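You operate a simulated robot arm through the tools that you are given. There is no shell and no other tool. Be economical: measure what you need, move in short steps, check, and stop when the job is done.

You are at the controls of a simulated two-armed robot. One attempt, no reset.

JOB
Take the white block with the smallest size on its label from the top of the steel rack and put it on the middle shelf of the steel rack. Press the filter button three times. Take the dowel from the middle of the board table and put it on the silver loose gauge. Put the glue bottle that says "GLUE D2" from the console end of the board table on the shelf of the packing bench and the glue bottle that says "GLUE D3" on top of the brown sanding block there. Stack the pale block labelled "maple" from the top of the parts table on top of the pale block labelled "birch". Put the 35 hinge from the top of the parts table on the shelf of the cooling rack and the 40 hinge on the middle shelf of the parts table. Any order will do. Set down upright: glue bottle.

The check looks at the end state, three seconds after you hand in, the way a careful person would. Anything else that was tipped, shoved, dropped, spilled or broken makes it a failure.

ROBOT AND FRAMES
Two 6-joint arms with two-finger grippers on one trunk, on a base that drives. Base frame: it is fixed to the floor where the robot stands at the start and does not move with it; the origin is under the middle of the robot, x ahead of it, y to its left, z up; the surface under the hand at the start is at about z = 0.82. Readings come in m, rad, newtons and seconds.
The left shoulder is at the start at [0.07, 0.148, 1.382], the right one opposite. With the tool pointing down near the work surface each hand reaches from about 0.26 to 0.54 m from the robot's upright axis, wherever it stands, measured 20 degrees to its own side. Places, roughly: dowel [-4.5, 2.25, 1]; filter button [0.2, 3.5, 0.7]; glue bottle [-4.5, 1.75, 1]; hinge [-6.75, -0.75, 1]; loose gauge [-4.5, 2.75, 1]; middle shelf of the parts table [-6.7, -0.8, 0.4]; middle shelf of the steel rack [0.4, 0.1, 0.5]; pale block [-6.75, -0.75, 0.75]; sanding block (11x7x3 cm) [-4.4, 1.7, 0.9]; shelf of the cooling rack [-8.5, 2.8, 0.4]; shelf of the packing bench [-8.5, 1.5, 0.3]; white block [0.5, 0, 0.75]. Payload 2.69 kg a hand.
The tool frame of a hand sits at the grasp point between the pads (the TCP): z along the fingers, y along the line on which they close. The tips reach 0.02 m beyond it. The gripper opens to 0.1 m. The gripper's body begins 0.063 m behind the TCP.
Orientation is told as [roll, pitch, yaw] about the base's x, y, z axes, in that order, counted from this pose: with the fingers straight down and closing along the base's y, the tool's x points along the base's -x, its y along +y and its z along -z.

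CONTROLS
- The arms move only by the tool move_arm. It takes "left_rows", "right_rows" or both (then of equal length, played together; a hand with none holds still); each is one flat list of numbers, 7 for each row, row after row: the finger opening in m, from 0 to 0.1, then the shift along the base's x, y, z in units of 20 mm (1.0 is 20 mm), then the turn, a rotation vector about the base's x, y, z in units of 4 degrees (1.0 is 4 degrees). In form: [gripper, dx, dy, dz, ax, ay, az, gripper, dx, dy, dz, ax, ay, az, ...]. A call has 1 to 12 rows; each row shifts and turns the commanded pose from where the row before left it. A call with a number of a shift or a turn outside -1 to 1 is refused whole. A row lasts 0.2 s, in which the tool goes at most 0.05 m and 0.15 rad; a call with a longer step from one row to the next is refused whole, and so is a gripper value outside its range. A pose out of reach is approached as far as the arm can. The call stops where the force on the tool passes 40 N (or 10 N more than at its start, if that is more) or the arm is blocked; 0.2 s more then pass. Each finger travels about 0.045 m/s and halts on what it meets, pressing with about 32 N; the grip force reading is that of the motor and also rises with nothing between the fingers. The clock runs only during rows and for 0.2 s after the last one: add rows that do not move to give the fingers time. It gives the time, the measured TCP pose, the force on the tool (base axes), the opening and the grip force at its end, in the units of the frame above (readings bear some noise), with the torque about the TCP (base axes, N m) and any sound that the robot's microphone picked up.
- Cameras (640 x 400 px; columns grow to the right, rows downward): "scene" is now at [0.1046, 0.0006, 1.5676]; the picture's right is [0.04, -1.00, 0.00], its down [-0.93, -0.04, -0.37] and it looks along [0.37, 0.01, -0.93] (base axes); focal length 276 px, centre (320, 200). "left" rides on the left gripper at [0.07, 0.019, -0.099] in its tool frame; the picture's right is [-0.26, 0.97, 0.00], its down [-0.75, -0.20, -0.63] and it looks along [-0.61, -0.16, 0.78] (tool axes); focal length 230 px, centre (320, 200). "right" rides on the right gripper at [0.07, -0.019, -0.099] in its tool frame; the picture's right is [0.26, 0.97, 0.00], its down [-0.75, 0.20, -0.63] and it looks along [-0.61, 0.16, 0.78] (tool axes); focal length 230 px, centre (320, 200). There is no depth. A picture from a camera that has moved, and an enlarged one, comes with that camera's place and axes in the base frame and with its lens.
- snapshot(camera): a new picture of that camera. The clock stands still meanwhile.
- lift_body(by): slides the trunk up (or, below 0, down) by that many m; the arms and the scene camera ride with it, the base frame stays. It gives what a move gives, with no picture.
- steer(legs): drives the robot by 1 to 6 legs, each [ahead, turn to the left] in m and rad, along the robot's own axes; the way and the turn of a leg run together, so that a leg with both is an arc; at most 1.5 m and 3.142 rad a leg. The arms and the cameras ride along, it lands a little off, and it stops where it bumps. It gives what a move gives.
- turn_head(pan, tilt): turns the head with the scene camera to pan (to the left, within 1.501 rad either way) and tilt (down, from -0.506 to 1.204), counted from straight ahead of the robot. It gives what a move gives.
- inspect(camera, box): a new picture of the part [left, top, right, bottom] of that camera's present view, enlarged. The clock stands still meanwhile.
- finish_job(): hands the job in; it is judged then, once.

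Work in short steps. Places have to be worked out from the pictures, the camera data and where the tool is seen: move nearer, look again, correct. Check each grasp and each placing, and mend what went wrong. You have 217 turns and 228 pictures in all, those below and enlarged ones among them. Open the grippers and draw the arms clear of the work before you hand the job in, unless the task says otherwise; then end with one line.

The tools are called as name(argument=value, ...) on one line, values as JSON. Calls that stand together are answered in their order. move_arm: Moves the arms, as the interface text tells. Its arguments: {"type":"object","properties":{"left_rows":{"type":"array","items":{"type":"number"}},"right_rows":{"type":"array","items":{"type":"number"}}},"required":[]} The other tools are called the same way: lift_body (by) slides the trunk up or down; steer (legs) drives the base; turn_head (pan, tilt) turns the head that bears the scene camera; snapshot (camera) takes a picture; inspect (camera, box) takes an enlarged picture of a part of a camera's view; finish_job () hands the job in.

At the start:

```text
time: 0.0
left_ee_pos: [0.4382, 0.2933, 1.0005]
left_ee_rot: [0.0, -0.001, -0.001]
left_ft_force: [-0.6, 0.1, 0.0]
left_ft_torque: [-0.01, 0.01, 0.03]
left_gripper_width: 0.1
left_grip_force: 0.0
right_ee_pos: [0.5204, -0.0862, 1.0048]
right_ee_rot: [0.0, 0.001, -0.001]
right_ft_force: [0.7, 0.7, -0.1]
right_ft_torque: [0.0, 0.01, 0.02]
right_gripper_width: 0.0997
right_grip_force: 0.1
trunk travel left (down, up): [-0.94, 0.0]
robot x, y, heading: [0.0013, 0.0023, 0.001]
head pan, tilt: [0.04, 1.192]
```

scene: 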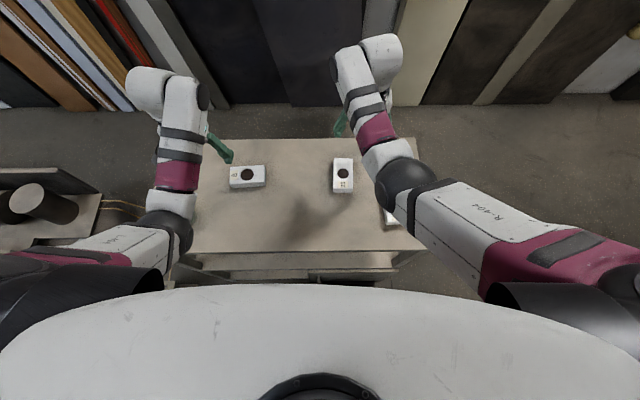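
right: 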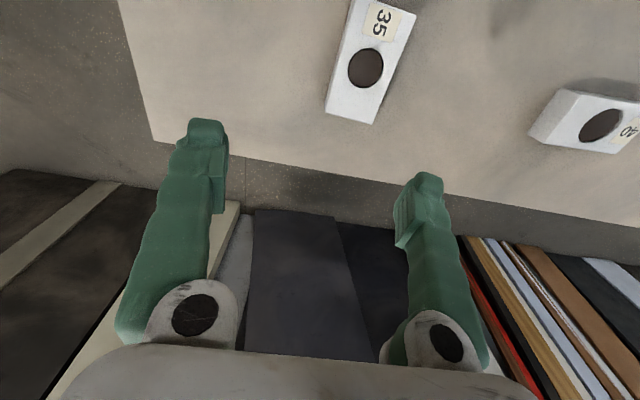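
left: 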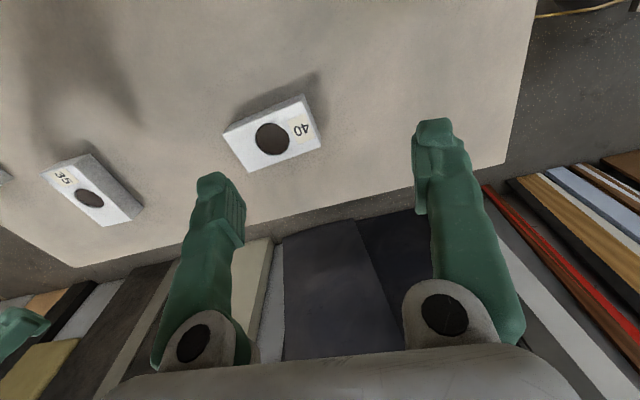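

The third block is hidden under the right arm. I'll draw the right hand back and to the right so I can see it.

move_arm(right_rows=[0.1, -1, -0.8, 0.5, 0, 0, 0, 0.1, -1, -0.8, 0.5, 0, 0, 0, 0.1, -1, -0.8, 0.5, 0, 0, 0, 0.1, -1, -0.8, 0.5, 0, 0, 0, 0.1, -1, -0.8, 0.5, 0, 0, 0, 0.1, -1, -0.8, 0.5, 0, 0, 0, 0.1, -1, -0.8, 0, 0, 0, 0])

snapshot(camera="right")

snapshot(camera="scene")

```text
time: 1.6
left_ee_pos: [0.4372, 0.2918, 1.0014]
left_ee_rot: [0.001, 0.001, 0.0]
left_ft_force: [-0.3, 0.0, -1.0]
left_ft_torque: [0.01, -0.01, 0.03]
left_gripper_width: 0.0999
left_grip_force: 0.0
right_ee_pos: [0.4081, -0.1968, 0.9989]
right_ee_rot: [-0.047, -0.021, -0.008]
right_ft_force: [0.4, 0.2, 0.9]
right_ft_torque: [-0.02, 0.01, -0.02]
right_gripper_width: 0.1
right_grip_force: 0.0
right hand out of reach, approached as far as the arm can: row 3, 4, 5, 6, 7
trunk travel left (down, up): [-0.94, 0.0]
robot x, y, heading: [0.0017, 0.0028, 0.001]
head pan, tilt: [0.04, 1.192]
```

```text
224 pictures are left
camera right: at [0.3366, -0.2102, 1.0965], right [-0.25, 0.97, -0.05], down [0.74, 0.22, 0.64], along [0.63, 0.12, -0.77], focal length 230 px, centre (320, 200)
```

right: 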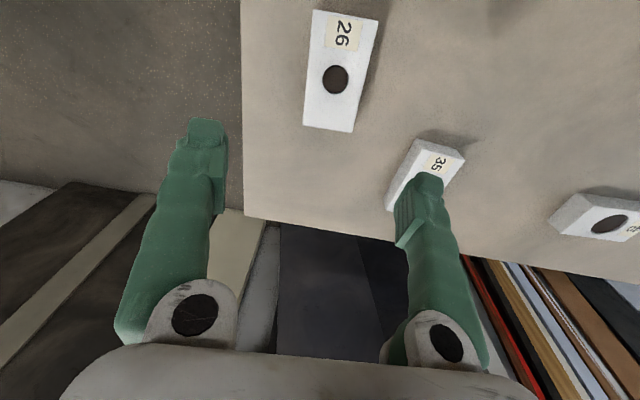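

```text
223 pictures are left
camera scene: at [0.1033, -0.0007, 1.5677], right [0.04, -1.0, 0.0], down [-0.93, -0.04, -0.37], along [0.37, 0.02, -0.93], focal length 276 px, centre (320, 200)
```

scene: 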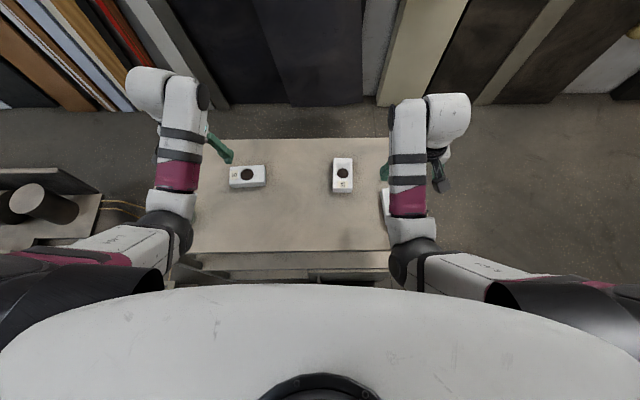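

The smallest label is 26, and that block sits at about [0.38, -0.195] with its long axis near x. I'll back off a little and look at the rack's front to see the shelf heights.

steer(legs=[[-0.5, 0]])

turn_head(pan=0, tilt=0.75)

snapshot(camera="scene")

```text
time: 4.5
left_ee_pos: [-0.0583, 0.2946, 0.9985]
left_ee_rot: [0.0, 0.003, 0.009]
left_ft_force: [0.4, -0.3, -0.3]
left_ft_torque: [0.0, 0.03, 0.01]
left_gripper_width: 0.1002
left_grip_force: 0.1
right_ee_pos: [-0.0893, -0.1974, 0.992]
right_ee_rot: [-0.046, -0.005, -0.006]
right_ft_force: [-0.7, 0.6, -0.3]
right_ft_torque: [-0.01, 0.02, -0.01]
right_gripper_width: 0.1
right_grip_force: 0.0
trunk travel left (down, up): [-0.94, 0.0]
robot x, y, heading: [-0.4971, 0.0005, 0.011]
head pan, tilt: [0.04, 1.192]
```

```text
time: 5.4
left_ee_pos: [-0.0606, 0.2949, 1.0014]
left_ee_rot: [0.001, -0.001, 0.007]
left_ft_force: [0.0, 0.7, 0.2]
left_ft_torque: [0.01, 0.0, -0.01]
left_gripper_width: 0.1001
left_grip_force: 0.1
right_ee_pos: [-0.0917, -0.198, 0.9922]
right_ee_rot: [-0.05, -0.007, -0.006]
right_ft_force: [-0.7, -1.2, 0.7]
right_ft_torque: [0.01, 0.03, -0.02]
right_gripper_width: 0.1002
right_grip_force: 0.0
trunk travel left (down, up): [-0.94, 0.0]
robot x, y, heading: [-0.4967, 0.0002, 0.01]
head pan, tilt: [0.0, 0.75]
```

```text
222 pictures are left
camera scene: at [-0.3662, -0.0026, 1.5988], right [0.01, -1.0, 0.0], down [-0.68, -0.01, -0.73], along [0.73, 0.01, -0.68], focal length 276 px, centre (320, 200)
```

scene: 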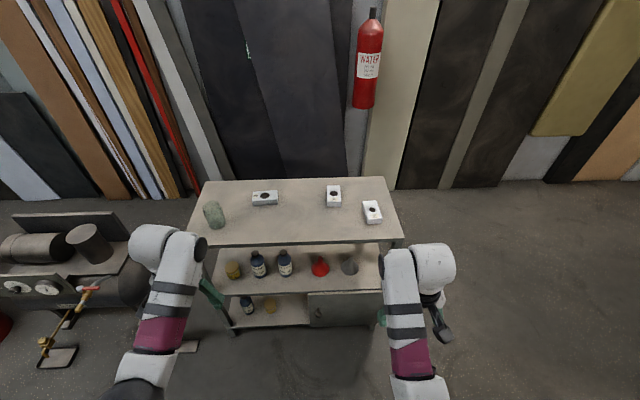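

The middle shelf looks to be at about z 0.52 and is partly filled. I'll lower the trunk and look along that shelf to find free room.

lift_body(by=-0.55)

turn_head(pan=0, tilt=0.6)

snapshot(camera="scene")

```text
refused: -0.55 is not a number from -0.4 to 0.4
```

```text
time: 6.1
left_ee_pos: [-0.0598, 0.2944, 1.001]
left_ee_rot: [0.0, 0.001, 0.007]
left_ft_force: [-0.2, -0.4, -0.5]
left_ft_torque: [0.0, -0.01, 0.01]
left_gripper_width: 0.0999
left_grip_force: 0.1
right_ee_pos: [-0.0911, -0.1987, 0.9924]
right_ee_rot: [-0.05, -0.006, -0.007]
right_ft_force: [0.5, -0.6, 0.8]
right_ft_torque: [0.02, 0.02, 0.02]
right_gripper_width: 0.0999
right_grip_force: 0.0
trunk travel left (down, up): [-0.94, 0.0]
robot x, y, heading: [-0.4979, -0.004, 0.004]
head pan, tilt: [0.0, 0.6]
```

```text
221 pictures are left
camera scene: at [-0.3601, -0.0025, 1.6117], right [0.01, -1.0, 0.0], down [-0.57, 0.0, -0.82], along [0.82, 0.01, -0.57], focal length 276 px, centre (320, 200)
```

scene: 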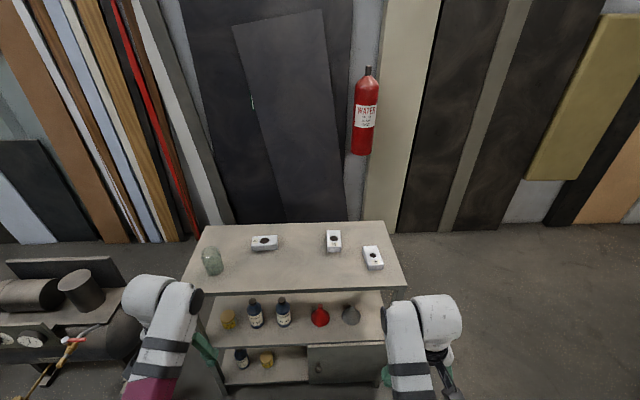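

I'll lower the trunk in two steps, then look.

lift_body(by=-0.4)

lift_body(by=-0.2)

inspect(camera="scene", box=[160, 100, 480, 300])

```text
time: 9.9
left_ee_pos: [-0.0619, 0.2941, 0.5992]
left_ee_rot: [0.0, -0.002, 0.006]
left_ft_force: [0.4, -0.9, -0.3]
left_ft_torque: [0.0, 0.01, -0.02]
left_gripper_width: 0.0998
left_grip_force: 0.0
right_ee_pos: [-0.0906, -0.1977, 0.5933]
right_ee_rot: [-0.05, -0.005, -0.007]
right_ft_force: [0.5, -0.3, 0.1]
right_ft_torque: [0.0, 0.0, -0.03]
right_gripper_width: 0.0998
right_grip_force: 0.1
trunk travel left (down, up): [-0.54, 0.4]
robot x, y, heading: [-0.4952, -0.0037, 0.01]
head pan, tilt: [0.0, 0.6]
```

```text
time: 12.1
left_ee_pos: [-0.0602, 0.2944, 0.3994]
left_ee_rot: [0.001, -0.002, 0.007]
left_ft_force: [0.2, 0.0, -0.8]
left_ft_torque: [-0.01, 0.01, 0.0]
left_gripper_width: 0.1001
left_grip_force: 0.0
right_ee_pos: [-0.091, -0.1979, 0.3923]
right_ee_rot: [-0.049, -0.005, -0.007]
right_ft_force: [-0.7, -0.6, 0.0]
right_ft_torque: [-0.03, -0.01, 0.02]
right_gripper_width: 0.1002
right_grip_force: 0.2
trunk travel left (down, up): [-0.34, 0.6]
robot x, y, heading: [-0.4971, -0.0006, 0.008]
head pan, tilt: [0.0, 0.6]
```

```text
2.00 times, centred on (320, 200) of scene
camera zoom: at [-0.3601, -0.0026, 1.0118], right [0.01, -1.0, 0.0], down [-0.56, 0.0, -0.83], along [0.83, 0.01, -0.56], focal length 552 px, centre (320, 200)
```

zoom: 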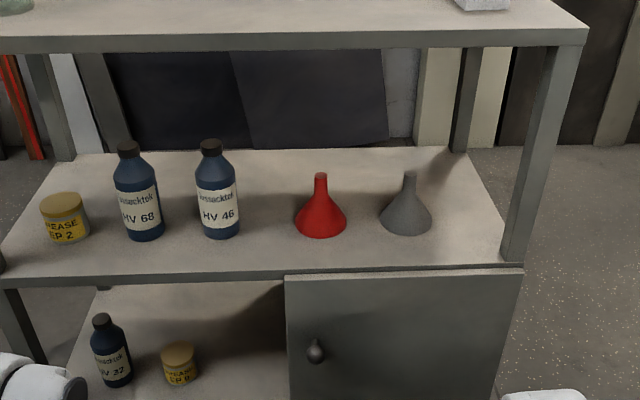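

Middle shelf is about z 0.48–0.5, with a free gap between the HV46 bottle and the red funnel near y≈0.09. I plan to grip the block with the hand tilted 45° forward, so I can lay it flat on the shelf. I'll raise the trunk again and tilt the right hand while clear.

lift_body(by=0.4)

lift_body(by=0.2)

move_arm(right_rows=[0.1, 0, 0, 0, 0, -1, 0, 0.1, 0, 0, 0, 0, -1, 0, 0.1, 0, 0, 0, 0, -1, 0, 0.1, 0.5, 0, 0, 0, -1, 0, 0.1, 0.5, 0, 0, 0, -1, 0, 0.1, 0.5, 0, 0, 0, -1, 0, 0.1, 0.5, 0, 0, 0, -1, 0, 0.1, 0.5, 0, 0, 0, -1, 0, 0.1, 0.5, 0, 0, 0, -1, 0, 0.1, 0.5, 0, 0, 0, -1, 0, 0.1, 0.5, 0, -0.5, 0, -1, 0, 0.1, 0.5, 0, -0.5, 0, -0.25, 0])

```text
time: 15.9
left_ee_pos: [-0.0608, 0.2943, 0.8003]
left_ee_rot: [0.001, 0.0, 0.005]
left_ft_force: [0.3, 0.0, -0.2]
left_ft_torque: [-0.01, -0.02, 0.0]
left_gripper_width: 0.1001
left_grip_force: 0.1
right_ee_pos: [-0.0909, -0.1985, 0.7925]
right_ee_rot: [-0.049, -0.005, -0.006]
right_ft_force: [-0.5, 0.0, 0.3]
right_ft_torque: [-0.04, -0.01, -0.02]
right_gripper_width: 0.0998
right_grip_force: 0.0
trunk travel left (down, up): [-0.74, 0.2]
robot x, y, heading: [-0.4954, -0.0036, 0.005]
head pan, tilt: [0.0, 0.6]
```

```text
time: 18.1
left_ee_pos: [-0.0591, 0.2945, 0.9996]
left_ee_rot: [0.0, -0.001, 0.007]
left_ft_force: [0.5, 0.0, 0.7]
left_ft_torque: [-0.02, -0.01, -0.04]
left_gripper_width: 0.0998
left_grip_force: 0.0
right_ee_pos: [-0.0915, -0.1986, 0.9941]
right_ee_rot: [-0.049, -0.004, -0.007]
right_ft_force: [0.3, 0.2, 0.7]
right_ft_torque: [0.0, 0.03, -0.05]
right_gripper_width: 0.0999
right_grip_force: 0.1
trunk travel left (down, up): [-0.94, 0.0]
robot x, y, heading: [-0.4949, -0.0051, 0.004]
head pan, tilt: [0.0, 0.6]
```

```text
time: 20.7
left_ee_pos: [-0.0598, 0.2942, 1.0005]
left_ee_rot: [-0.001, 0.0, 0.007]
left_ft_force: [-1.1, 0.4, -0.1]
left_ft_torque: [-0.03, -0.01, 0.04]
left_gripper_width: 0.0999
left_grip_force: 0.2
right_ee_pos: [-0.0029, -0.2152, 0.9692]
right_ee_rot: [-0.096, -0.784, 0.027]
right_ft_force: [0.3, 0.5, -0.2]
right_ft_torque: [0.02, 0.02, 0.0]
right_gripper_width: 0.1
right_grip_force: 0.1
trunk travel left (down, up): [-0.94, 0.0]
robot x, y, heading: [-0.5015, 0.001, 0.008]
head pan, tilt: [0.0, 0.6]
```

The hand is tilted. I'll remove the stray roll and add a little yaw to match the block, then drive nearer.

move_arm(right_rows=[0.1, 0, 0.5, 0, 0.5, 0, 1, 0.1, 0, 0.5, 0, 0.47, 0, 1])

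steer(legs=[[0.27, 0]])

snapshot(camera="right")

snapshot(camera="scene")

```text
time: 21.3
left_ee_pos: [-0.061, 0.2934, 0.9996]
left_ee_rot: [-0.001, -0.001, 0.009]
left_ft_force: [-0.1, -0.5, -0.2]
left_ft_torque: [0.03, -0.01, 0.0]
left_gripper_width: 0.1
left_grip_force: 0.1
right_ee_pos: [-0.0028, -0.1837, 0.97]
right_ee_rot: [0.037, -0.788, 0.074]
right_ft_force: [-0.7, 0.0, -0.4]
right_ft_torque: [-0.01, 0.0, 0.01]
right_gripper_width: 0.0998
right_grip_force: 0.1
trunk travel left (down, up): [-0.94, 0.0]
robot x, y, heading: [-0.501, 0.0017, 0.004]
head pan, tilt: [0.0, 0.6]
```

```text
time: 23.2
left_ee_pos: [0.2047, 0.2968, 1.0]
left_ee_rot: [-0.001, -0.003, 0.009]
left_ft_force: [-0.2, 0.2, 0.5]
left_ft_torque: [0.0, -0.02, 0.0]
left_gripper_width: 0.0999
left_grip_force: 0.1
right_ee_pos: [0.2655, -0.18, 0.9739]
right_ee_rot: [0.036, -0.794, 0.078]
right_ft_force: [-0.4, -0.2, 0.3]
right_ft_torque: [-0.05, 0.01, 0.0]
right_gripper_width: 0.1001
right_grip_force: 0.0
trunk travel left (down, up): [-0.94, 0.0]
robot x, y, heading: [-0.2305, 0.0035, 0.005]
head pan, tilt: [0.0, 0.6]
```

```text
219 pictures are left
camera right: at [0.1483, -0.2106, 0.993], right [-0.28, 0.95, -0.16], down [0.06, 0.18, 0.98], along [0.96, 0.27, -0.11], focal length 230 px, centre (320, 200)
```

right: 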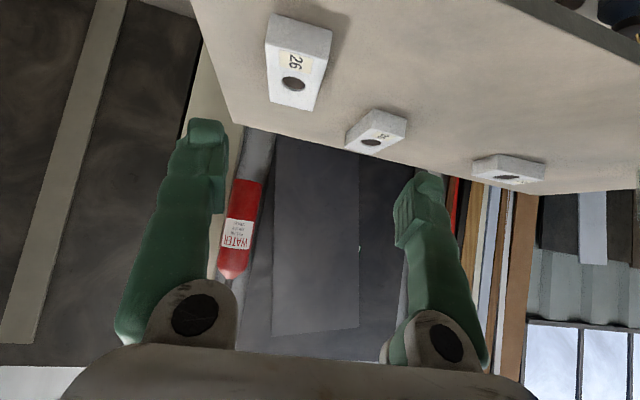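

```text
218 pictures are left
camera scene: at [-0.0958, -0.0001, 1.6121], right [0.01, -1.0, 0.0], down [-0.56, -0.01, -0.83], along [0.83, 0.01, -0.56], focal length 276 px, centre (320, 200)
```

scene: 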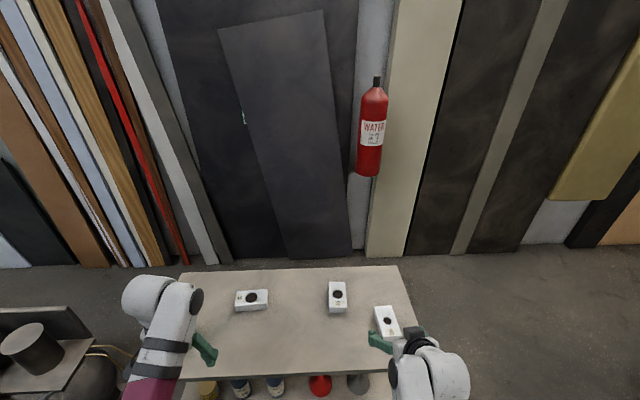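

Several views agree: the block's top centre is about [0.384, -0.195, 0.848], the surface z≈0.82. I'll drive 0.1 closer and then lower the open hand over it partway.

steer(legs=[[0.1, 0]])

move_arm(right_rows=[0.1, 0.2, -0.35, -1, -0.37, 0, 0, 0.1, 0.2, -0.3, -1, 0, 0, 0, 0.1, 0.0, -0.1, -1, 0, 0, 0, 0.1, 0, 0, -0.5, 0, 0, 0])

snapshot(camera="right")

snapshot(camera="scene")

```text
time: 24.4
left_ee_pos: [0.2937, 0.2998, 1.0043]
left_ee_rot: [0.0, -0.012, 0.01]
left_ft_force: [0.0, -0.1, 0.1]
left_ft_torque: [-0.01, -0.06, 0.0]
left_gripper_width: 0.0999
left_grip_force: 0.0
right_ee_pos: [0.3512, -0.1828, 0.9747]
right_ee_rot: [0.027, -0.793, 0.08]
right_ft_force: [-0.7, -0.9, -1.6]
right_ft_torque: [-0.06, -0.14, -0.02]
right_gripper_width: 0.1001
right_grip_force: 0.1
trunk travel left (down, up): [-0.94, 0.0]
robot x, y, heading: [-0.1282, 0.0028, 0.011]
head pan, tilt: [0.0, 0.6]
```

```text
time: 25.4
left_ee_pos: [0.3044, 0.2983, 0.9998]
left_ee_rot: [0.0, 0.002, 0.01]
left_ft_force: [-0.1, -0.7, 0.2]
left_ft_torque: [-0.03, 0.04, 0.01]
left_gripper_width: 0.0999
left_grip_force: 0.0
right_ee_pos: [0.3694, -0.1983, 0.8994]
right_ee_rot: [-0.008, -0.777, 0.108]
right_ft_force: [0.6, 0.5, 0.6]
right_ft_torque: [-0.01, -0.02, 0.03]
right_gripper_width: 0.1
right_grip_force: 0.0
trunk travel left (down, up): [-0.94, 0.0]
robot x, y, heading: [-0.1294, 0.0012, 0.009]
head pan, tilt: [0.0, 0.6]
```

```text
217 pictures are left
camera right: at [0.2525, -0.2267, 0.9199], right [-0.28, 0.94, -0.19], down [0.07, 0.21, 0.97], along [0.96, 0.26, -0.13], focal length 230 px, centre (320, 200)
```

right: 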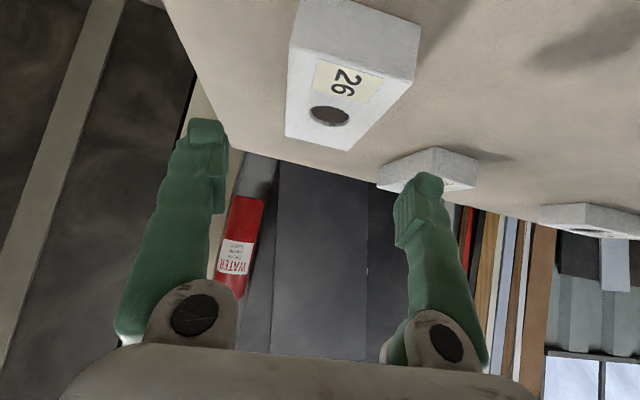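

```text
216 pictures are left
camera scene: at [0.0103, 0.0013, 1.6114], right [0.01, -1.0, 0.0], down [-0.57, -0.01, -0.82], along [0.82, 0.01, -0.57], focal length 276 px, centre (320, 200)
```

scene: 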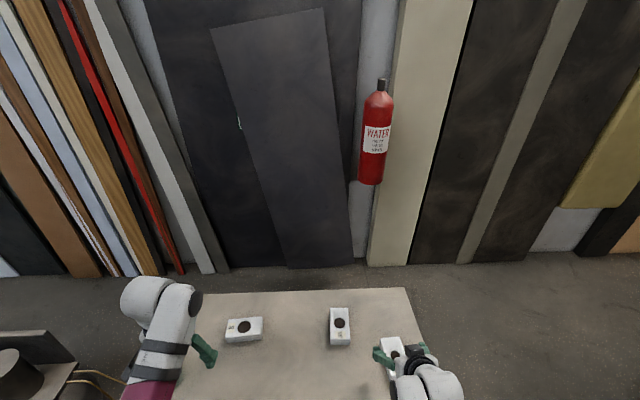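

The block's hole is at about [0.387, -0.195], so the hand is lined up. I'll lower to z≈0.846 and close.

move_arm(right_rows=[0.1, 0.2, 0.05, -1, 0, 0, 0, 0.1, 0.2, 0.05, -1, 0, 0, 0, 0.1, 0, 0, -0.65, 0, 0, 0, 0.1, 0, 0, 0, 0, 0, 0])

move_arm(right_rows=[0.03, 0, 0, 0, 0, 0, 0, 0.03, 0, 0, 0, 0, 0, 0, 0.03, 0, 0, 0, 0, 0, 0, 0.03, 0, 0, 0, 0, 0, 0, 0.03, 0, 0, 0, 0, 0, 0])

snapshot(camera="right")

```text
time: 26.4
left_ee_pos: [0.3033, 0.2986, 0.9994]
left_ee_rot: [0.001, -0.001, 0.011]
left_ft_force: [-1.0, 0.1, -0.6]
left_ft_torque: [-0.01, -0.02, 0.0]
left_gripper_width: 0.0999
left_grip_force: 0.1
right_ee_pos: [0.3745, -0.1948, 0.8471]
right_ee_rot: [-0.007, -0.779, 0.105]
right_ft_force: [0.1, 0.2, -0.1]
right_ft_torque: [-0.02, 0.0, 0.01]
right_gripper_width: 0.1003
right_grip_force: 0.1
trunk travel left (down, up): [-0.94, 0.0]
robot x, y, heading: [-0.1269, 0.005, 0.008]
head pan, tilt: [0.0, 0.6]
```

```text
time: 27.6
left_ee_pos: [0.3014, 0.2983, 1.0001]
left_ee_rot: [0.001, -0.003, 0.011]
left_ft_force: [-0.1, 0.7, -0.2]
left_ft_torque: [0.0, -0.02, -0.02]
left_gripper_width: 0.1
left_grip_force: 0.0
right_ee_pos: [0.3758, -0.1944, 0.8471]
right_ee_rot: [-0.009, -0.78, 0.106]
right_ft_force: [-0.5, -0.6, 0.6]
right_ft_torque: [-0.1, 0.06, -0.03]
right_gripper_width: 0.055
right_grip_force: 32.2
trunk travel left (down, up): [-0.94, 0.0]
robot x, y, heading: [-0.1298, 0.0032, 0.014]
head pan, tilt: [0.0, 0.6]
```

```text
215 pictures are left
camera right: at [0.2586, -0.2249, 0.8679], right [-0.28, 0.94, -0.19], down [0.07, 0.21, 0.97], along [0.96, 0.26, -0.13], focal length 230 px, centre (320, 200)
```

right: 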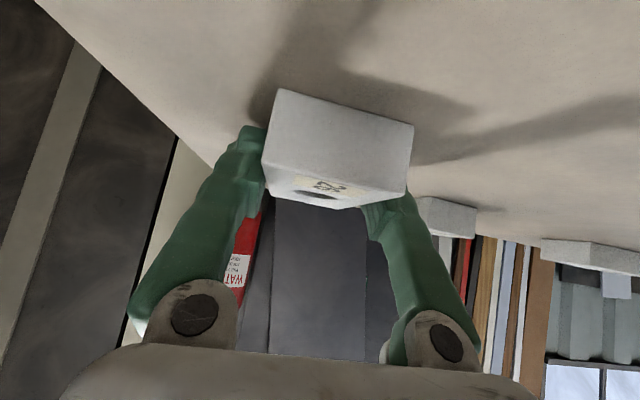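

It's gripped at 0.055. I'll lift it, back off, and swing the robot about 0.14 m left with an S-curve.

move_arm(right_rows=[0.03, 0, 0, 1, 0, 0, 0, 0.03, 0, 0, 1, 0, 0, 0, 0.03, 0, 0, 1, 0, 0, 0, 0.03, 0, 0, 1, 0, 0, 0])

steer(legs=[[-0.95, 0], [0.35, 0.4], [0.35, -0.4]])

lift_body(by=-0.33)

snapshot(camera="scene")

```text
time: 28.6
left_ee_pos: [0.3035, 0.2995, 1.0002]
left_ee_rot: [0.001, 0.0, 0.01]
left_ft_force: [-0.4, 0.2, -0.3]
left_ft_torque: [0.02, -0.01, -0.02]
left_gripper_width: 0.1
left_grip_force: 0.0
right_ee_pos: [0.3764, -0.1949, 0.9261]
right_ee_rot: [-0.007, -0.777, 0.106]
right_ft_force: [0.3, 0.3, -1.6]
right_ft_torque: [0.01, 0.01, -0.01]
right_gripper_width: 0.0552
right_grip_force: 32.1
trunk travel left (down, up): [-0.94, 0.0]
robot x, y, heading: [-0.1305, -0.0003, 0.009]
head pan, tilt: [0.0, 0.6]
```

```text
time: 37.3
left_ee_pos: [0.0321, 0.4271, 1.0014]
left_ee_rot: [0.0, -0.003, -0.002]
left_ft_force: [-0.7, 0.2, 0.4]
left_ft_torque: [-0.01, 0.0, -0.01]
left_gripper_width: 0.0999
left_grip_force: 0.1
right_ee_pos: [0.0989, -0.0695, 0.9274]
right_ee_rot: [-0.009, -0.782, 0.095]
right_ft_force: [-0.4, -0.5, -1.0]
right_ft_torque: [0.01, -0.01, -0.02]
right_gripper_width: 0.0553
right_grip_force: 32.5
trunk travel left (down, up): [-0.94, 0.0]
robot x, y, heading: [-0.4037, 0.1374, -0.001]
head pan, tilt: [0.0, 0.6]
```

```text
time: 40.6
left_ee_pos: [0.0345, 0.4273, 0.6707]
left_ee_rot: [-0.001, -0.003, 0.0]
left_ft_force: [0.6, 0.1, -0.1]
left_ft_torque: [0.0, 0.02, -0.01]
left_gripper_width: 0.1002
left_grip_force: 0.1
right_ee_pos: [0.1007, -0.069, 0.5959]
right_ee_rot: [-0.009, -0.781, 0.094]
right_ft_force: [-0.5, 0.0, -1.2]
right_ft_torque: [0.0, 0.01, -0.04]
right_gripper_width: 0.0552
right_grip_force: 31.9
trunk travel left (down, up): [-0.61, 0.33]
robot x, y, heading: [-0.4023, 0.1342, -0.004]
head pan, tilt: [0.0, 0.6]
```

```text
214 pictures are left
camera scene: at [-0.2657, 0.1332, 1.2817], right [0.0, -1.0, 0.0], down [-0.57, 0.0, -0.82], along [0.82, 0.0, -0.57], focal length 276 px, centre (320, 200)
```

scene: 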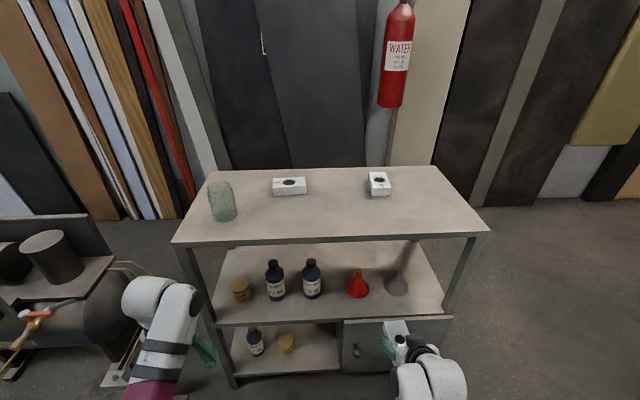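

The gap centre is y≈0.0875 and the items' fronts are near x≈0.30. I'll move the right hand left and straighten its yaw, and pull the left hand back for clearance.

move_arm(left_rows=[0.1, -1, 0, 0, 0, 0, 0, 0.1, -1, 0, 0, 0, 0, 0, 0.1, -1, 0, 0, 0, 0, 0, 0.1, -1, 0, 0, 0, 0, 0, 0.1, -1, 0, 0, 0, 0, 0, 0.1, -1, 0, 0, 0, 0, 0, 0.1, -0.5, 0, 0, 0, 0, 0, 0.1, 0, 0, 0, 0, 0, 0], right_rows=[0.03, 0, 1, 0, 0, 0, -0.3, 0.03, 0, 1, 0, 0, 0, -0.3, 0.03, 0, 1, 0, 0, 0, -0.3, 0.03, 0, 1, 0, 0, 0, 0, 0.03, 0, 1, 0, 0, 0, 0, 0.03, 0, 1, 0, 0, 0, 0, 0.03, 0, 1, 0, 0, 0, 0, 0.03, 0, 0.8, 0, 0, 0, 0])

snapshot(camera="right")

snapshot(camera="scene")

```text
time: 41.7
left_ee_pos: [-0.0424, 0.4312, 0.6437]
left_ee_rot: [-0.001, -0.006, 0.0]
left_ft_force: [0.0, -0.3, 0.3]
left_ft_torque: [-0.02, -0.01, -0.02]
left_gripper_width: 0.1
left_grip_force: 0.1
left hand out of reach, approached as far as the arm can: row 1, 2, 3, 4, 5
right_ee_pos: [0.0967, -0.0699, 0.5822]
right_ee_rot: [-0.234, -0.753, 0.166]
right_ft_force: [0.6, -0.5, -1.7]
right_ft_torque: [-0.02, 0.01, -0.03]
right_gripper_width: 0.055
right_grip_force: 31.8
trunk travel left (down, up): [-0.61, 0.33]
robot x, y, heading: [-0.3987, 0.1374, -0.006]
head pan, tilt: [0.0, 0.6]
stopped in row 5 (right hand): the arm was blocked; the commanded pose is now the measured one
```

```text
213 pictures are left
camera right: at [-0.0225, -0.083, 0.6083], right [-0.19, 0.92, -0.34], down [0.1, 0.36, 0.93], along [0.98, 0.14, -0.16], focal length 230 px, centre (320, 200)
```

right: 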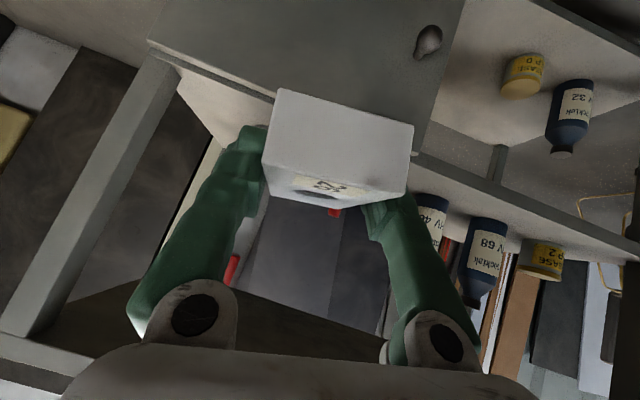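

```text
212 pictures are left
camera scene: at [-0.2659, 0.133, 1.2817], right [0.0, -1.0, 0.0], down [-0.56, 0.0, -0.83], along [0.83, 0.0, -0.56], focal length 276 px, centre (320, 200)
```

scene: 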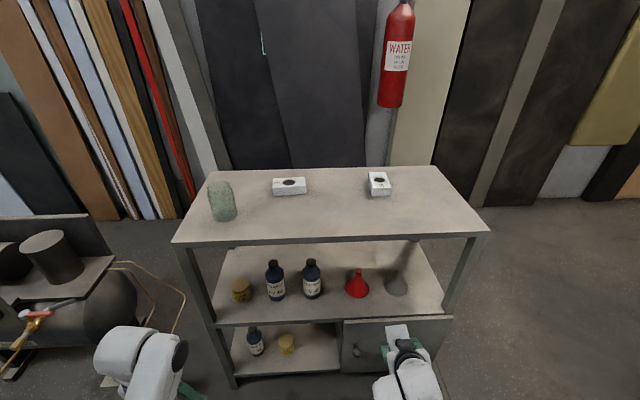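

The arm was blocked moving inward, so I'll bring its orientation back and shift the robot left with another S-curve instead.

move_arm(right_rows=[0.03, 0, 0, 0.2, 0.82, 0, 0.3, 0.03, 0, 0, 0.25, 0.82, 0, 0.3, 0.03, 0, 0, 0.25, 0.82, 0, 0.3, 0.03, 0, 0, 0, 0, 0, 0])

steer(legs=[[-0.7, 0], [0.35, 0.44], [0.35, -0.44]])

snapshot(camera="scene")

snapshot(camera="right")

```text
time: 42.7
left_ee_pos: [-0.0427, 0.4319, 0.6444]
left_ee_rot: [0.0, -0.004, -0.001]
left_ft_force: [-0.7, 0.1, 0.6]
left_ft_torque: [0.01, -0.01, -0.02]
left_gripper_width: 0.0999
left_grip_force: 0.1
right_ee_pos: [0.0964, -0.0661, 0.5972]
right_ee_rot: [0.007, -0.773, 0.063]
right_ft_force: [-0.1, -0.6, -1.5]
right_ft_torque: [0.02, 0.01, -0.01]
right_gripper_width: 0.0548
right_grip_force: 32.2
trunk travel left (down, up): [-0.61, 0.33]
robot x, y, heading: [-0.4012, 0.1328, 0.005]
head pan, tilt: [0.0, 0.6]
```

```text
time: 50.2
left_ee_pos: [-0.0622, 0.5785, 0.644]
left_ee_rot: [-0.001, -0.002, -0.008]
left_ft_force: [0.7, -0.8, 0.1]
left_ft_torque: [0.01, -0.01, -0.01]
left_gripper_width: 0.0999
left_grip_force: 0.0
right_ee_pos: [0.0745, 0.0807, 0.5972]
right_ee_rot: [0.009, -0.772, 0.058]
right_ft_force: [-0.9, -0.3, -1.9]
right_ft_torque: [-0.02, 0.03, 0.0]
right_gripper_width: 0.0552
right_grip_force: 32.6
trunk travel left (down, up): [-0.61, 0.33]
robot x, y, heading: [-0.4224, 0.287, -0.001]
head pan, tilt: [0.0, 0.6]
```

```text
211 pictures are left
camera scene: at [-0.287, 0.2828, 1.2816], right [0.0, -1.0, 0.0], down [-0.57, 0.0, -0.82], along [0.82, 0.0, -0.57], focal length 276 px, centre (320, 200)
```

scene: 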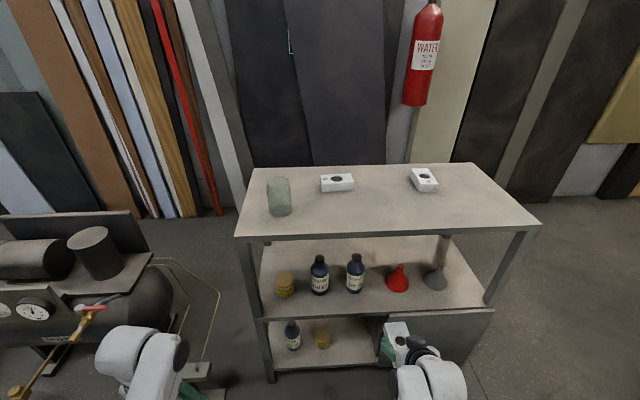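

```text
210 pictures are left
camera right: at [-0.044, 0.0549, 0.6183], right [-0.25, 0.95, -0.17], down [0.08, 0.2, 0.98], along [0.97, 0.22, -0.13], focal length 230 px, centre (320, 200)
```

right: 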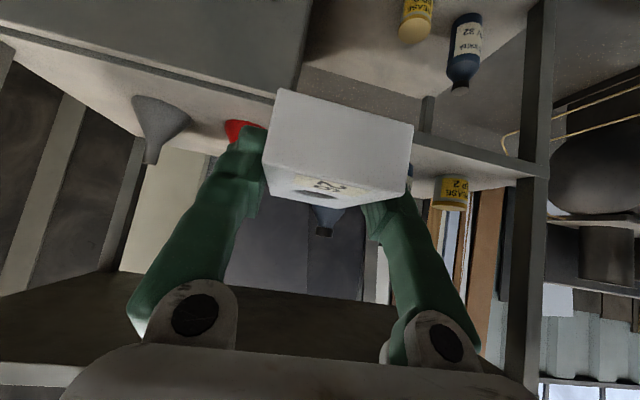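

The hand is now nearly in line with the gap. I'll zoom in on the gap for accurate clearance.

inspect(camera="scene", box=[260, 220, 500, 370])

```text
2.67 times, centred on (380, 295) of scene
camera zoom: at [-0.287, 0.2828, 1.2816], right [0.0, -1.0, 0.0], down [-0.57, 0.0, -0.82], along [0.82, 0.0, -0.57], focal length 736 px, centre (160, -53)
```

zoom: 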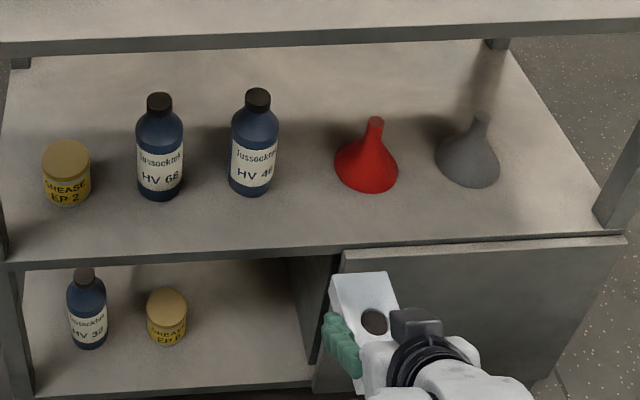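

The gap centre is y≈0.094 and it's 0.084 wide. I'll nudge the hand +13 mm in y and drive in 0.2 m with the block held high.

move_arm(right_rows=[0.03, 0, 0.65, -0.5, 0, 0, 0, 0.03, 0, 0, -0.5, 0, 0, 0])

steer(legs=[[0.2, 0]])

snapshot(camera="scene")

snapshot(camera="right")

```text
time: 50.8
left_ee_pos: [-0.0633, 0.5779, 0.6446]
left_ee_rot: [0.002, -0.004, -0.007]
left_ft_force: [-0.2, -0.2, -0.1]
left_ft_torque: [-0.01, -0.01, -0.03]
left_gripper_width: 0.0999
left_grip_force: 0.0
right_ee_pos: [0.073, 0.0924, 0.5771]
right_ee_rot: [0.009, -0.774, 0.057]
right_ft_force: [0.4, -0.1, -0.5]
right_ft_torque: [-0.01, 0.01, 0.02]
right_gripper_width: 0.0549
right_grip_force: 31.8
trunk travel left (down, up): [-0.61, 0.33]
robot x, y, heading: [-0.4251, 0.2851, -0.006]
head pan, tilt: [0.0, 0.6]
```

```text
time: 52.4
left_ee_pos: [0.1368, 0.5779, 0.6441]
left_ee_rot: [0.001, -0.004, -0.007]
left_ft_force: [0.6, -0.2, -0.5]
left_ft_torque: [0.0, 0.0, 0.0]
left_gripper_width: 0.1001
left_grip_force: 0.2
right_ee_pos: [0.2744, 0.0933, 0.5773]
right_ee_rot: [0.006, -0.773, 0.058]
right_ft_force: [0.0, -0.3, -1.0]
right_ft_torque: [0.01, 0.01, -0.01]
right_gripper_width: 0.055
right_grip_force: 32.1
trunk travel left (down, up): [-0.61, 0.33]
robot x, y, heading: [-0.2225, 0.2907, -0.006]
head pan, tilt: [0.0, 0.6]
```

```text
208 pictures are left
camera scene: at [-0.0868, 0.2821, 1.2816], right [0.0, -1.0, 0.0], down [-0.57, 0.0, -0.82], along [0.82, 0.0, -0.57], focal length 276 px, centre (320, 200)
```

scene: 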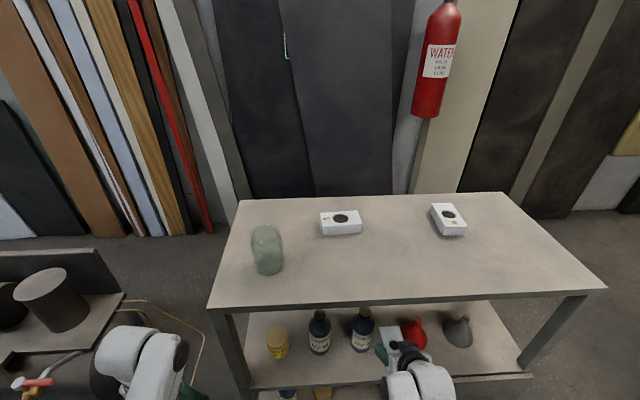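

```text
207 pictures are left
camera right: at [0.1561, 0.0668, 0.5985], right [-0.25, 0.95, -0.17], down [0.09, 0.2, 0.98], along [0.97, 0.22, -0.13], focal length 230 px, centre (320, 200)
```

right: 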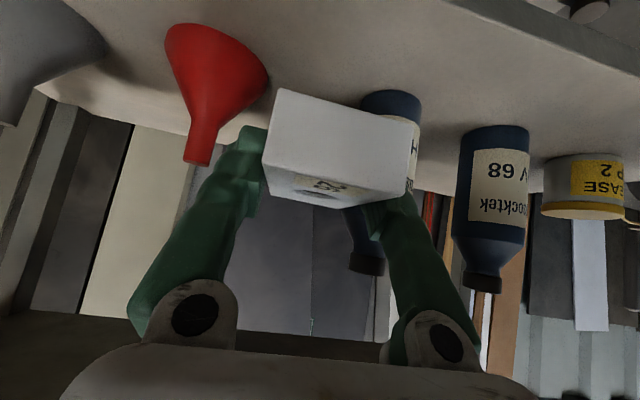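

The block is over the shelf. I'll shift 6 mm right and lower to about 1 cm above the shelf, then look.

move_arm(right_rows=[0.03, 0, -0.35, -0.7, 0, 0, 0, 0.03, 0, 0, -0.7, 0, 0, 0])

snapshot(camera="right")

inspect(camera="scene", box=[300, 290, 476, 400])

```text
time: 53.0
left_ee_pos: [0.1375, 0.5781, 0.6444]
left_ee_rot: [0.001, -0.002, -0.008]
left_ft_force: [0.0, -0.6, -0.7]
left_ft_torque: [0.0, -0.02, 0.03]
left_gripper_width: 0.1001
left_grip_force: 0.1
right_ee_pos: [0.2736, 0.0845, 0.5489]
right_ee_rot: [0.008, -0.774, 0.057]
right_ft_force: [-0.2, -0.1, -0.7]
right_ft_torque: [0.02, 0.0, 0.02]
right_gripper_width: 0.055
right_grip_force: 31.9
trunk travel left (down, up): [-0.61, 0.33]
robot x, y, heading: [-0.2245, 0.2834, -0.005]
head pan, tilt: [0.0, 0.6]
```

```text
206 pictures are left
camera right: at [0.1559, 0.0595, 0.5706], right [-0.24, 0.95, -0.17], down [0.08, 0.2, 0.98], along [0.97, 0.22, -0.13], focal length 230 px, centre (320, 200)
```

right: 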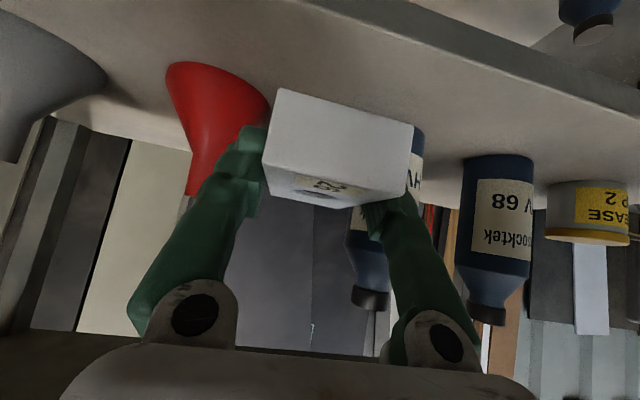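

```text
3.64 times, centred on (388, 345) of scene
camera zoom: at [-0.0869, 0.2822, 1.2817], right [0.0, -1.0, 0.0], down [-0.57, 0.0, -0.82], along [0.82, 0.0, -0.57], focal length 1003 px, centre (73, -327)
```

zoom: 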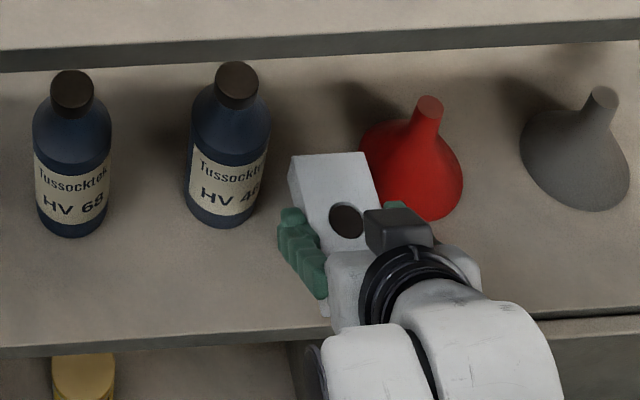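

Clearances are about 0.7–1 cm on each side. I'll shift 4 mm left and lower gently until contact.

move_arm(right_rows=[0.03, 0, 0.2, -0.5, 0, 0, 0, 0.03, 0, 0, -0.5, 0, 0, 0, 0.03, 0, 0, -0.3, 0, 0, 0, 0.03, 0, 0, 0, 0, 0, 0])

snapshot(camera="right")

```text
time: 54.0
left_ee_pos: [0.1378, 0.5772, 0.6438]
left_ee_rot: [-0.001, -0.003, -0.008]
left_ft_force: [-0.6, 0.6, 0.1]
left_ft_torque: [0.0, 0.01, -0.01]
left_gripper_width: 0.1002
left_grip_force: 0.1
right_ee_pos: [0.2741, 0.0876, 0.5229]
right_ee_rot: [0.008, -0.775, 0.058]
right_ft_force: [-0.8, -0.3, -2.2]
right_ft_torque: [-0.01, -0.02, -0.02]
right_gripper_width: 0.0552
right_grip_force: 32.5
trunk travel left (down, up): [-0.61, 0.33]
robot x, y, heading: [-0.2224, 0.2824, -0.009]
head pan, tilt: [0.0, 0.6]
```

```text
204 pictures are left
camera right: at [0.1556, 0.0632, 0.5446], right [-0.25, 0.95, -0.17], down [0.08, 0.2, 0.98], along [0.97, 0.22, -0.13], focal length 230 px, centre (320, 200)
```

right: 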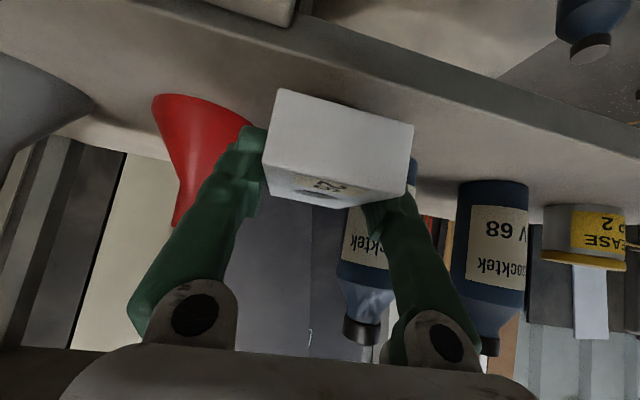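

No contact yet. I'll keep lowering in small steps.

move_arm(right_rows=[0.03, 0, 0, -0.25, 0, 0, 0, 0.03, 0, 0, -0.25, 0, 0, 0, 0.03, 0, 0, 0, 0, 0, 0])

```text
time: 54.8
left_ee_pos: [0.1365, 0.5787, 0.6449]
left_ee_rot: [0.0, -0.004, -0.007]
left_ft_force: [-0.7, -0.2, -1.2]
left_ft_torque: [0.03, 0.03, 0.0]
left_gripper_width: 0.0999
left_grip_force: 0.0
right_ee_pos: [0.2745, 0.0887, 0.5129]
right_ee_rot: [0.01, -0.772, 0.058]
right_ft_force: [-0.1, -1.3, -1.0]
right_ft_torque: [0.01, 0.02, 0.04]
right_gripper_width: 0.0553
right_grip_force: 31.9
trunk travel left (down, up): [-0.61, 0.33]
robot x, y, heading: [-0.2231, 0.2831, -0.006]
head pan, tilt: [0.0, 0.6]
```

move_arm(right_rows=[0.03, 0, 0, -0.2, 0, 0, 0, 0.03, 0, 0, -0.2, 0, 0, 0, 0.03, 0, 0, 0, 0, 0, 0])

snapshot(camera="right")

```text
time: 55.6
left_ee_pos: [0.1382, 0.5774, 0.6429]
left_ee_rot: [0.001, -0.003, -0.008]
left_ft_force: [0.4, 0.6, -0.2]
left_ft_torque: [-0.04, 0.02, -0.03]
left_gripper_width: 0.1
left_grip_force: 0.0
right_ee_pos: [0.2739, 0.0894, 0.5048]
right_ee_rot: [0.01, -0.773, 0.058]
right_ft_force: [-0.1, 0.0, -1.8]
right_ft_torque: [-0.01, -0.02, 0.0]
right_gripper_width: 0.0549
right_grip_force: 31.7
trunk travel left (down, up): [-0.61, 0.33]
robot x, y, heading: [-0.2246, 0.2872, -0.008]
head pan, tilt: [0.0, 0.6]
```

```text
203 pictures are left
camera right: at [0.156, 0.0638, 0.5266], right [-0.24, 0.95, -0.17], down [0.08, 0.2, 0.98], along [0.97, 0.22, -0.13], focal length 230 px, centre (320, 200)
```

right: 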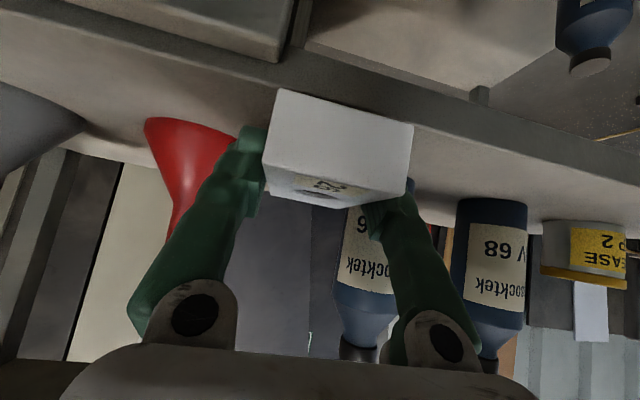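

Still no contact; I'll lower further in small steps and watch the force.

move_arm(right_rows=[0.03, 0, 0, -0.15, 0, 0, 0, 0.03, 0, 0, -0.15, 0, 0, 0, 0.03, 0, 0, 0, 0, 0, 0])

move_arm(right_rows=[0.03, 0, 0, -0.15, 0, 0, 0, 0.03, 0, 0, -0.15, 0, 0, 0, 0.03, 0, 0, 0, 0, 0, 0])

```text
time: 56.4
left_ee_pos: [0.1382, 0.5778, 0.6435]
left_ee_rot: [0.0, -0.003, -0.006]
left_ft_force: [-0.3, 0.3, -0.2]
left_ft_torque: [-0.02, -0.02, 0.0]
left_gripper_width: 0.1
left_grip_force: 0.1
right_ee_pos: [0.2736, 0.0888, 0.5]
right_ee_rot: [0.009, -0.772, 0.059]
right_ft_force: [-0.1, 0.4, -1.0]
right_ft_torque: [0.03, 0.03, -0.03]
right_gripper_width: 0.0552
right_grip_force: 32.3
trunk travel left (down, up): [-0.61, 0.33]
robot x, y, heading: [-0.2196, 0.2841, -0.001]
head pan, tilt: [0.0, 0.6]
```

```text
time: 57.2
left_ee_pos: [0.136, 0.5786, 0.6441]
left_ee_rot: [-0.001, -0.008, -0.008]
left_ft_force: [0.5, -0.2, 0.1]
left_ft_torque: [0.02, 0.01, 0.01]
left_gripper_width: 0.1001
left_grip_force: 0.0
right_ee_pos: [0.2747, 0.0889, 0.4982]
right_ee_rot: [0.005, -0.783, 0.062]
right_ft_force: [-1.6, -2.1, 18.0]
right_ft_torque: [-0.39, 0.13, -0.02]
right_gripper_width: 0.0551
right_grip_force: 32.4
trunk travel left (down, up): [-0.61, 0.33]
robot x, y, heading: [-0.2248, 0.2848, -0.005]
head pan, tilt: [0.0, 0.6]
```

Contact (18 N), so the shelf is at z≈0.471. I'll release and draw straight back.

move_arm(right_rows=[0.055, 0, 0, 0.15, 0, 0, 0, 0.075, 0, 0, 0, 0, 0, 0, 0.075, 0, 0, 0, 0, 0, 0, 0.075, 0, 0, 0, 0, 0, 0])

steer(legs=[[-0.3, 0]])

snapshot(camera="scene")

```text
time: 58.2
left_ee_pos: [0.1368, 0.5785, 0.6442]
left_ee_rot: [0.0, -0.004, -0.007]
left_ft_force: [-0.3, -0.3, 0.0]
left_ft_torque: [-0.01, 0.0, 0.0]
left_gripper_width: 0.0999
left_grip_force: 0.0
right_ee_pos: [0.2744, 0.0887, 0.4968]
right_ee_rot: [0.008, -0.773, 0.058]
right_ft_force: [0.1, 0.7, 0.4]
right_ft_torque: [0.01, 0.0, -0.01]
right_gripper_width: 0.0748
right_grip_force: 0.1
trunk travel left (down, up): [-0.61, 0.33]
robot x, y, heading: [-0.2268, 0.2857, -0.005]
head pan, tilt: [0.0, 0.6]
```

```text
time: 60.3
left_ee_pos: [-0.1623, 0.5797, 0.6441]
left_ee_rot: [0.001, -0.005, -0.009]
left_ft_force: [0.6, -0.2, 1.5]
left_ft_torque: [-0.01, -0.04, -0.03]
left_gripper_width: 0.0998
left_grip_force: 0.0
right_ee_pos: [-0.0265, 0.0895, 0.4966]
right_ee_rot: [0.008, -0.775, 0.056]
right_ft_force: [1.0, -0.4, -0.2]
right_ft_torque: [0.0, -0.01, 0.0]
right_gripper_width: 0.0749
right_grip_force: 0.0
trunk travel left (down, up): [-0.61, 0.33]
robot x, y, heading: [-0.5231, 0.2895, -0.008]
head pan, tilt: [0.0, 0.6]
```

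```text
202 pictures are left
camera scene: at [-0.3881, 0.2836, 1.2818], right [-0.01, -1.0, 0.0], down [-0.56, 0.0, -0.83], along [0.83, 0.0, -0.56], focal length 276 px, centre (320, 200)
```

scene: 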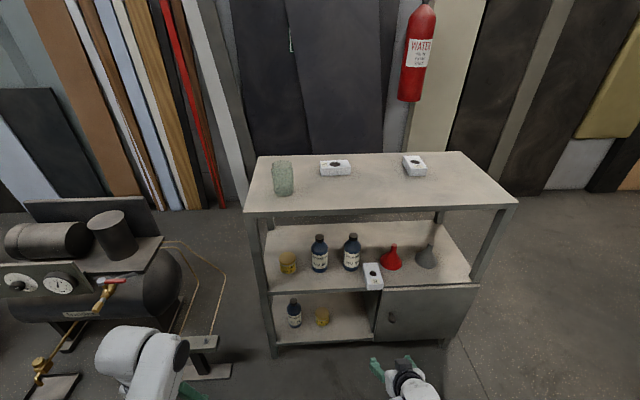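

The block is on the shelf. I'll zoom in to see that it isn't overhanging, and note the pedal/valve on the left.

inspect(camera="scene", box=[300, 220, 460, 320])

```text
4.00 times, centred on (380, 270) of scene
camera zoom: at [-0.3881, 0.2836, 1.2818], right [-0.01, -1.0, 0.0], down [-0.56, 0.0, -0.83], along [0.83, 0.0, -0.56], focal length 1104 px, centre (80, -80)
```

zoom: 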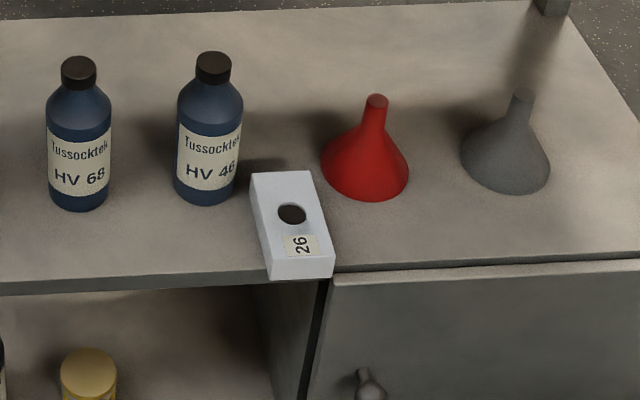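

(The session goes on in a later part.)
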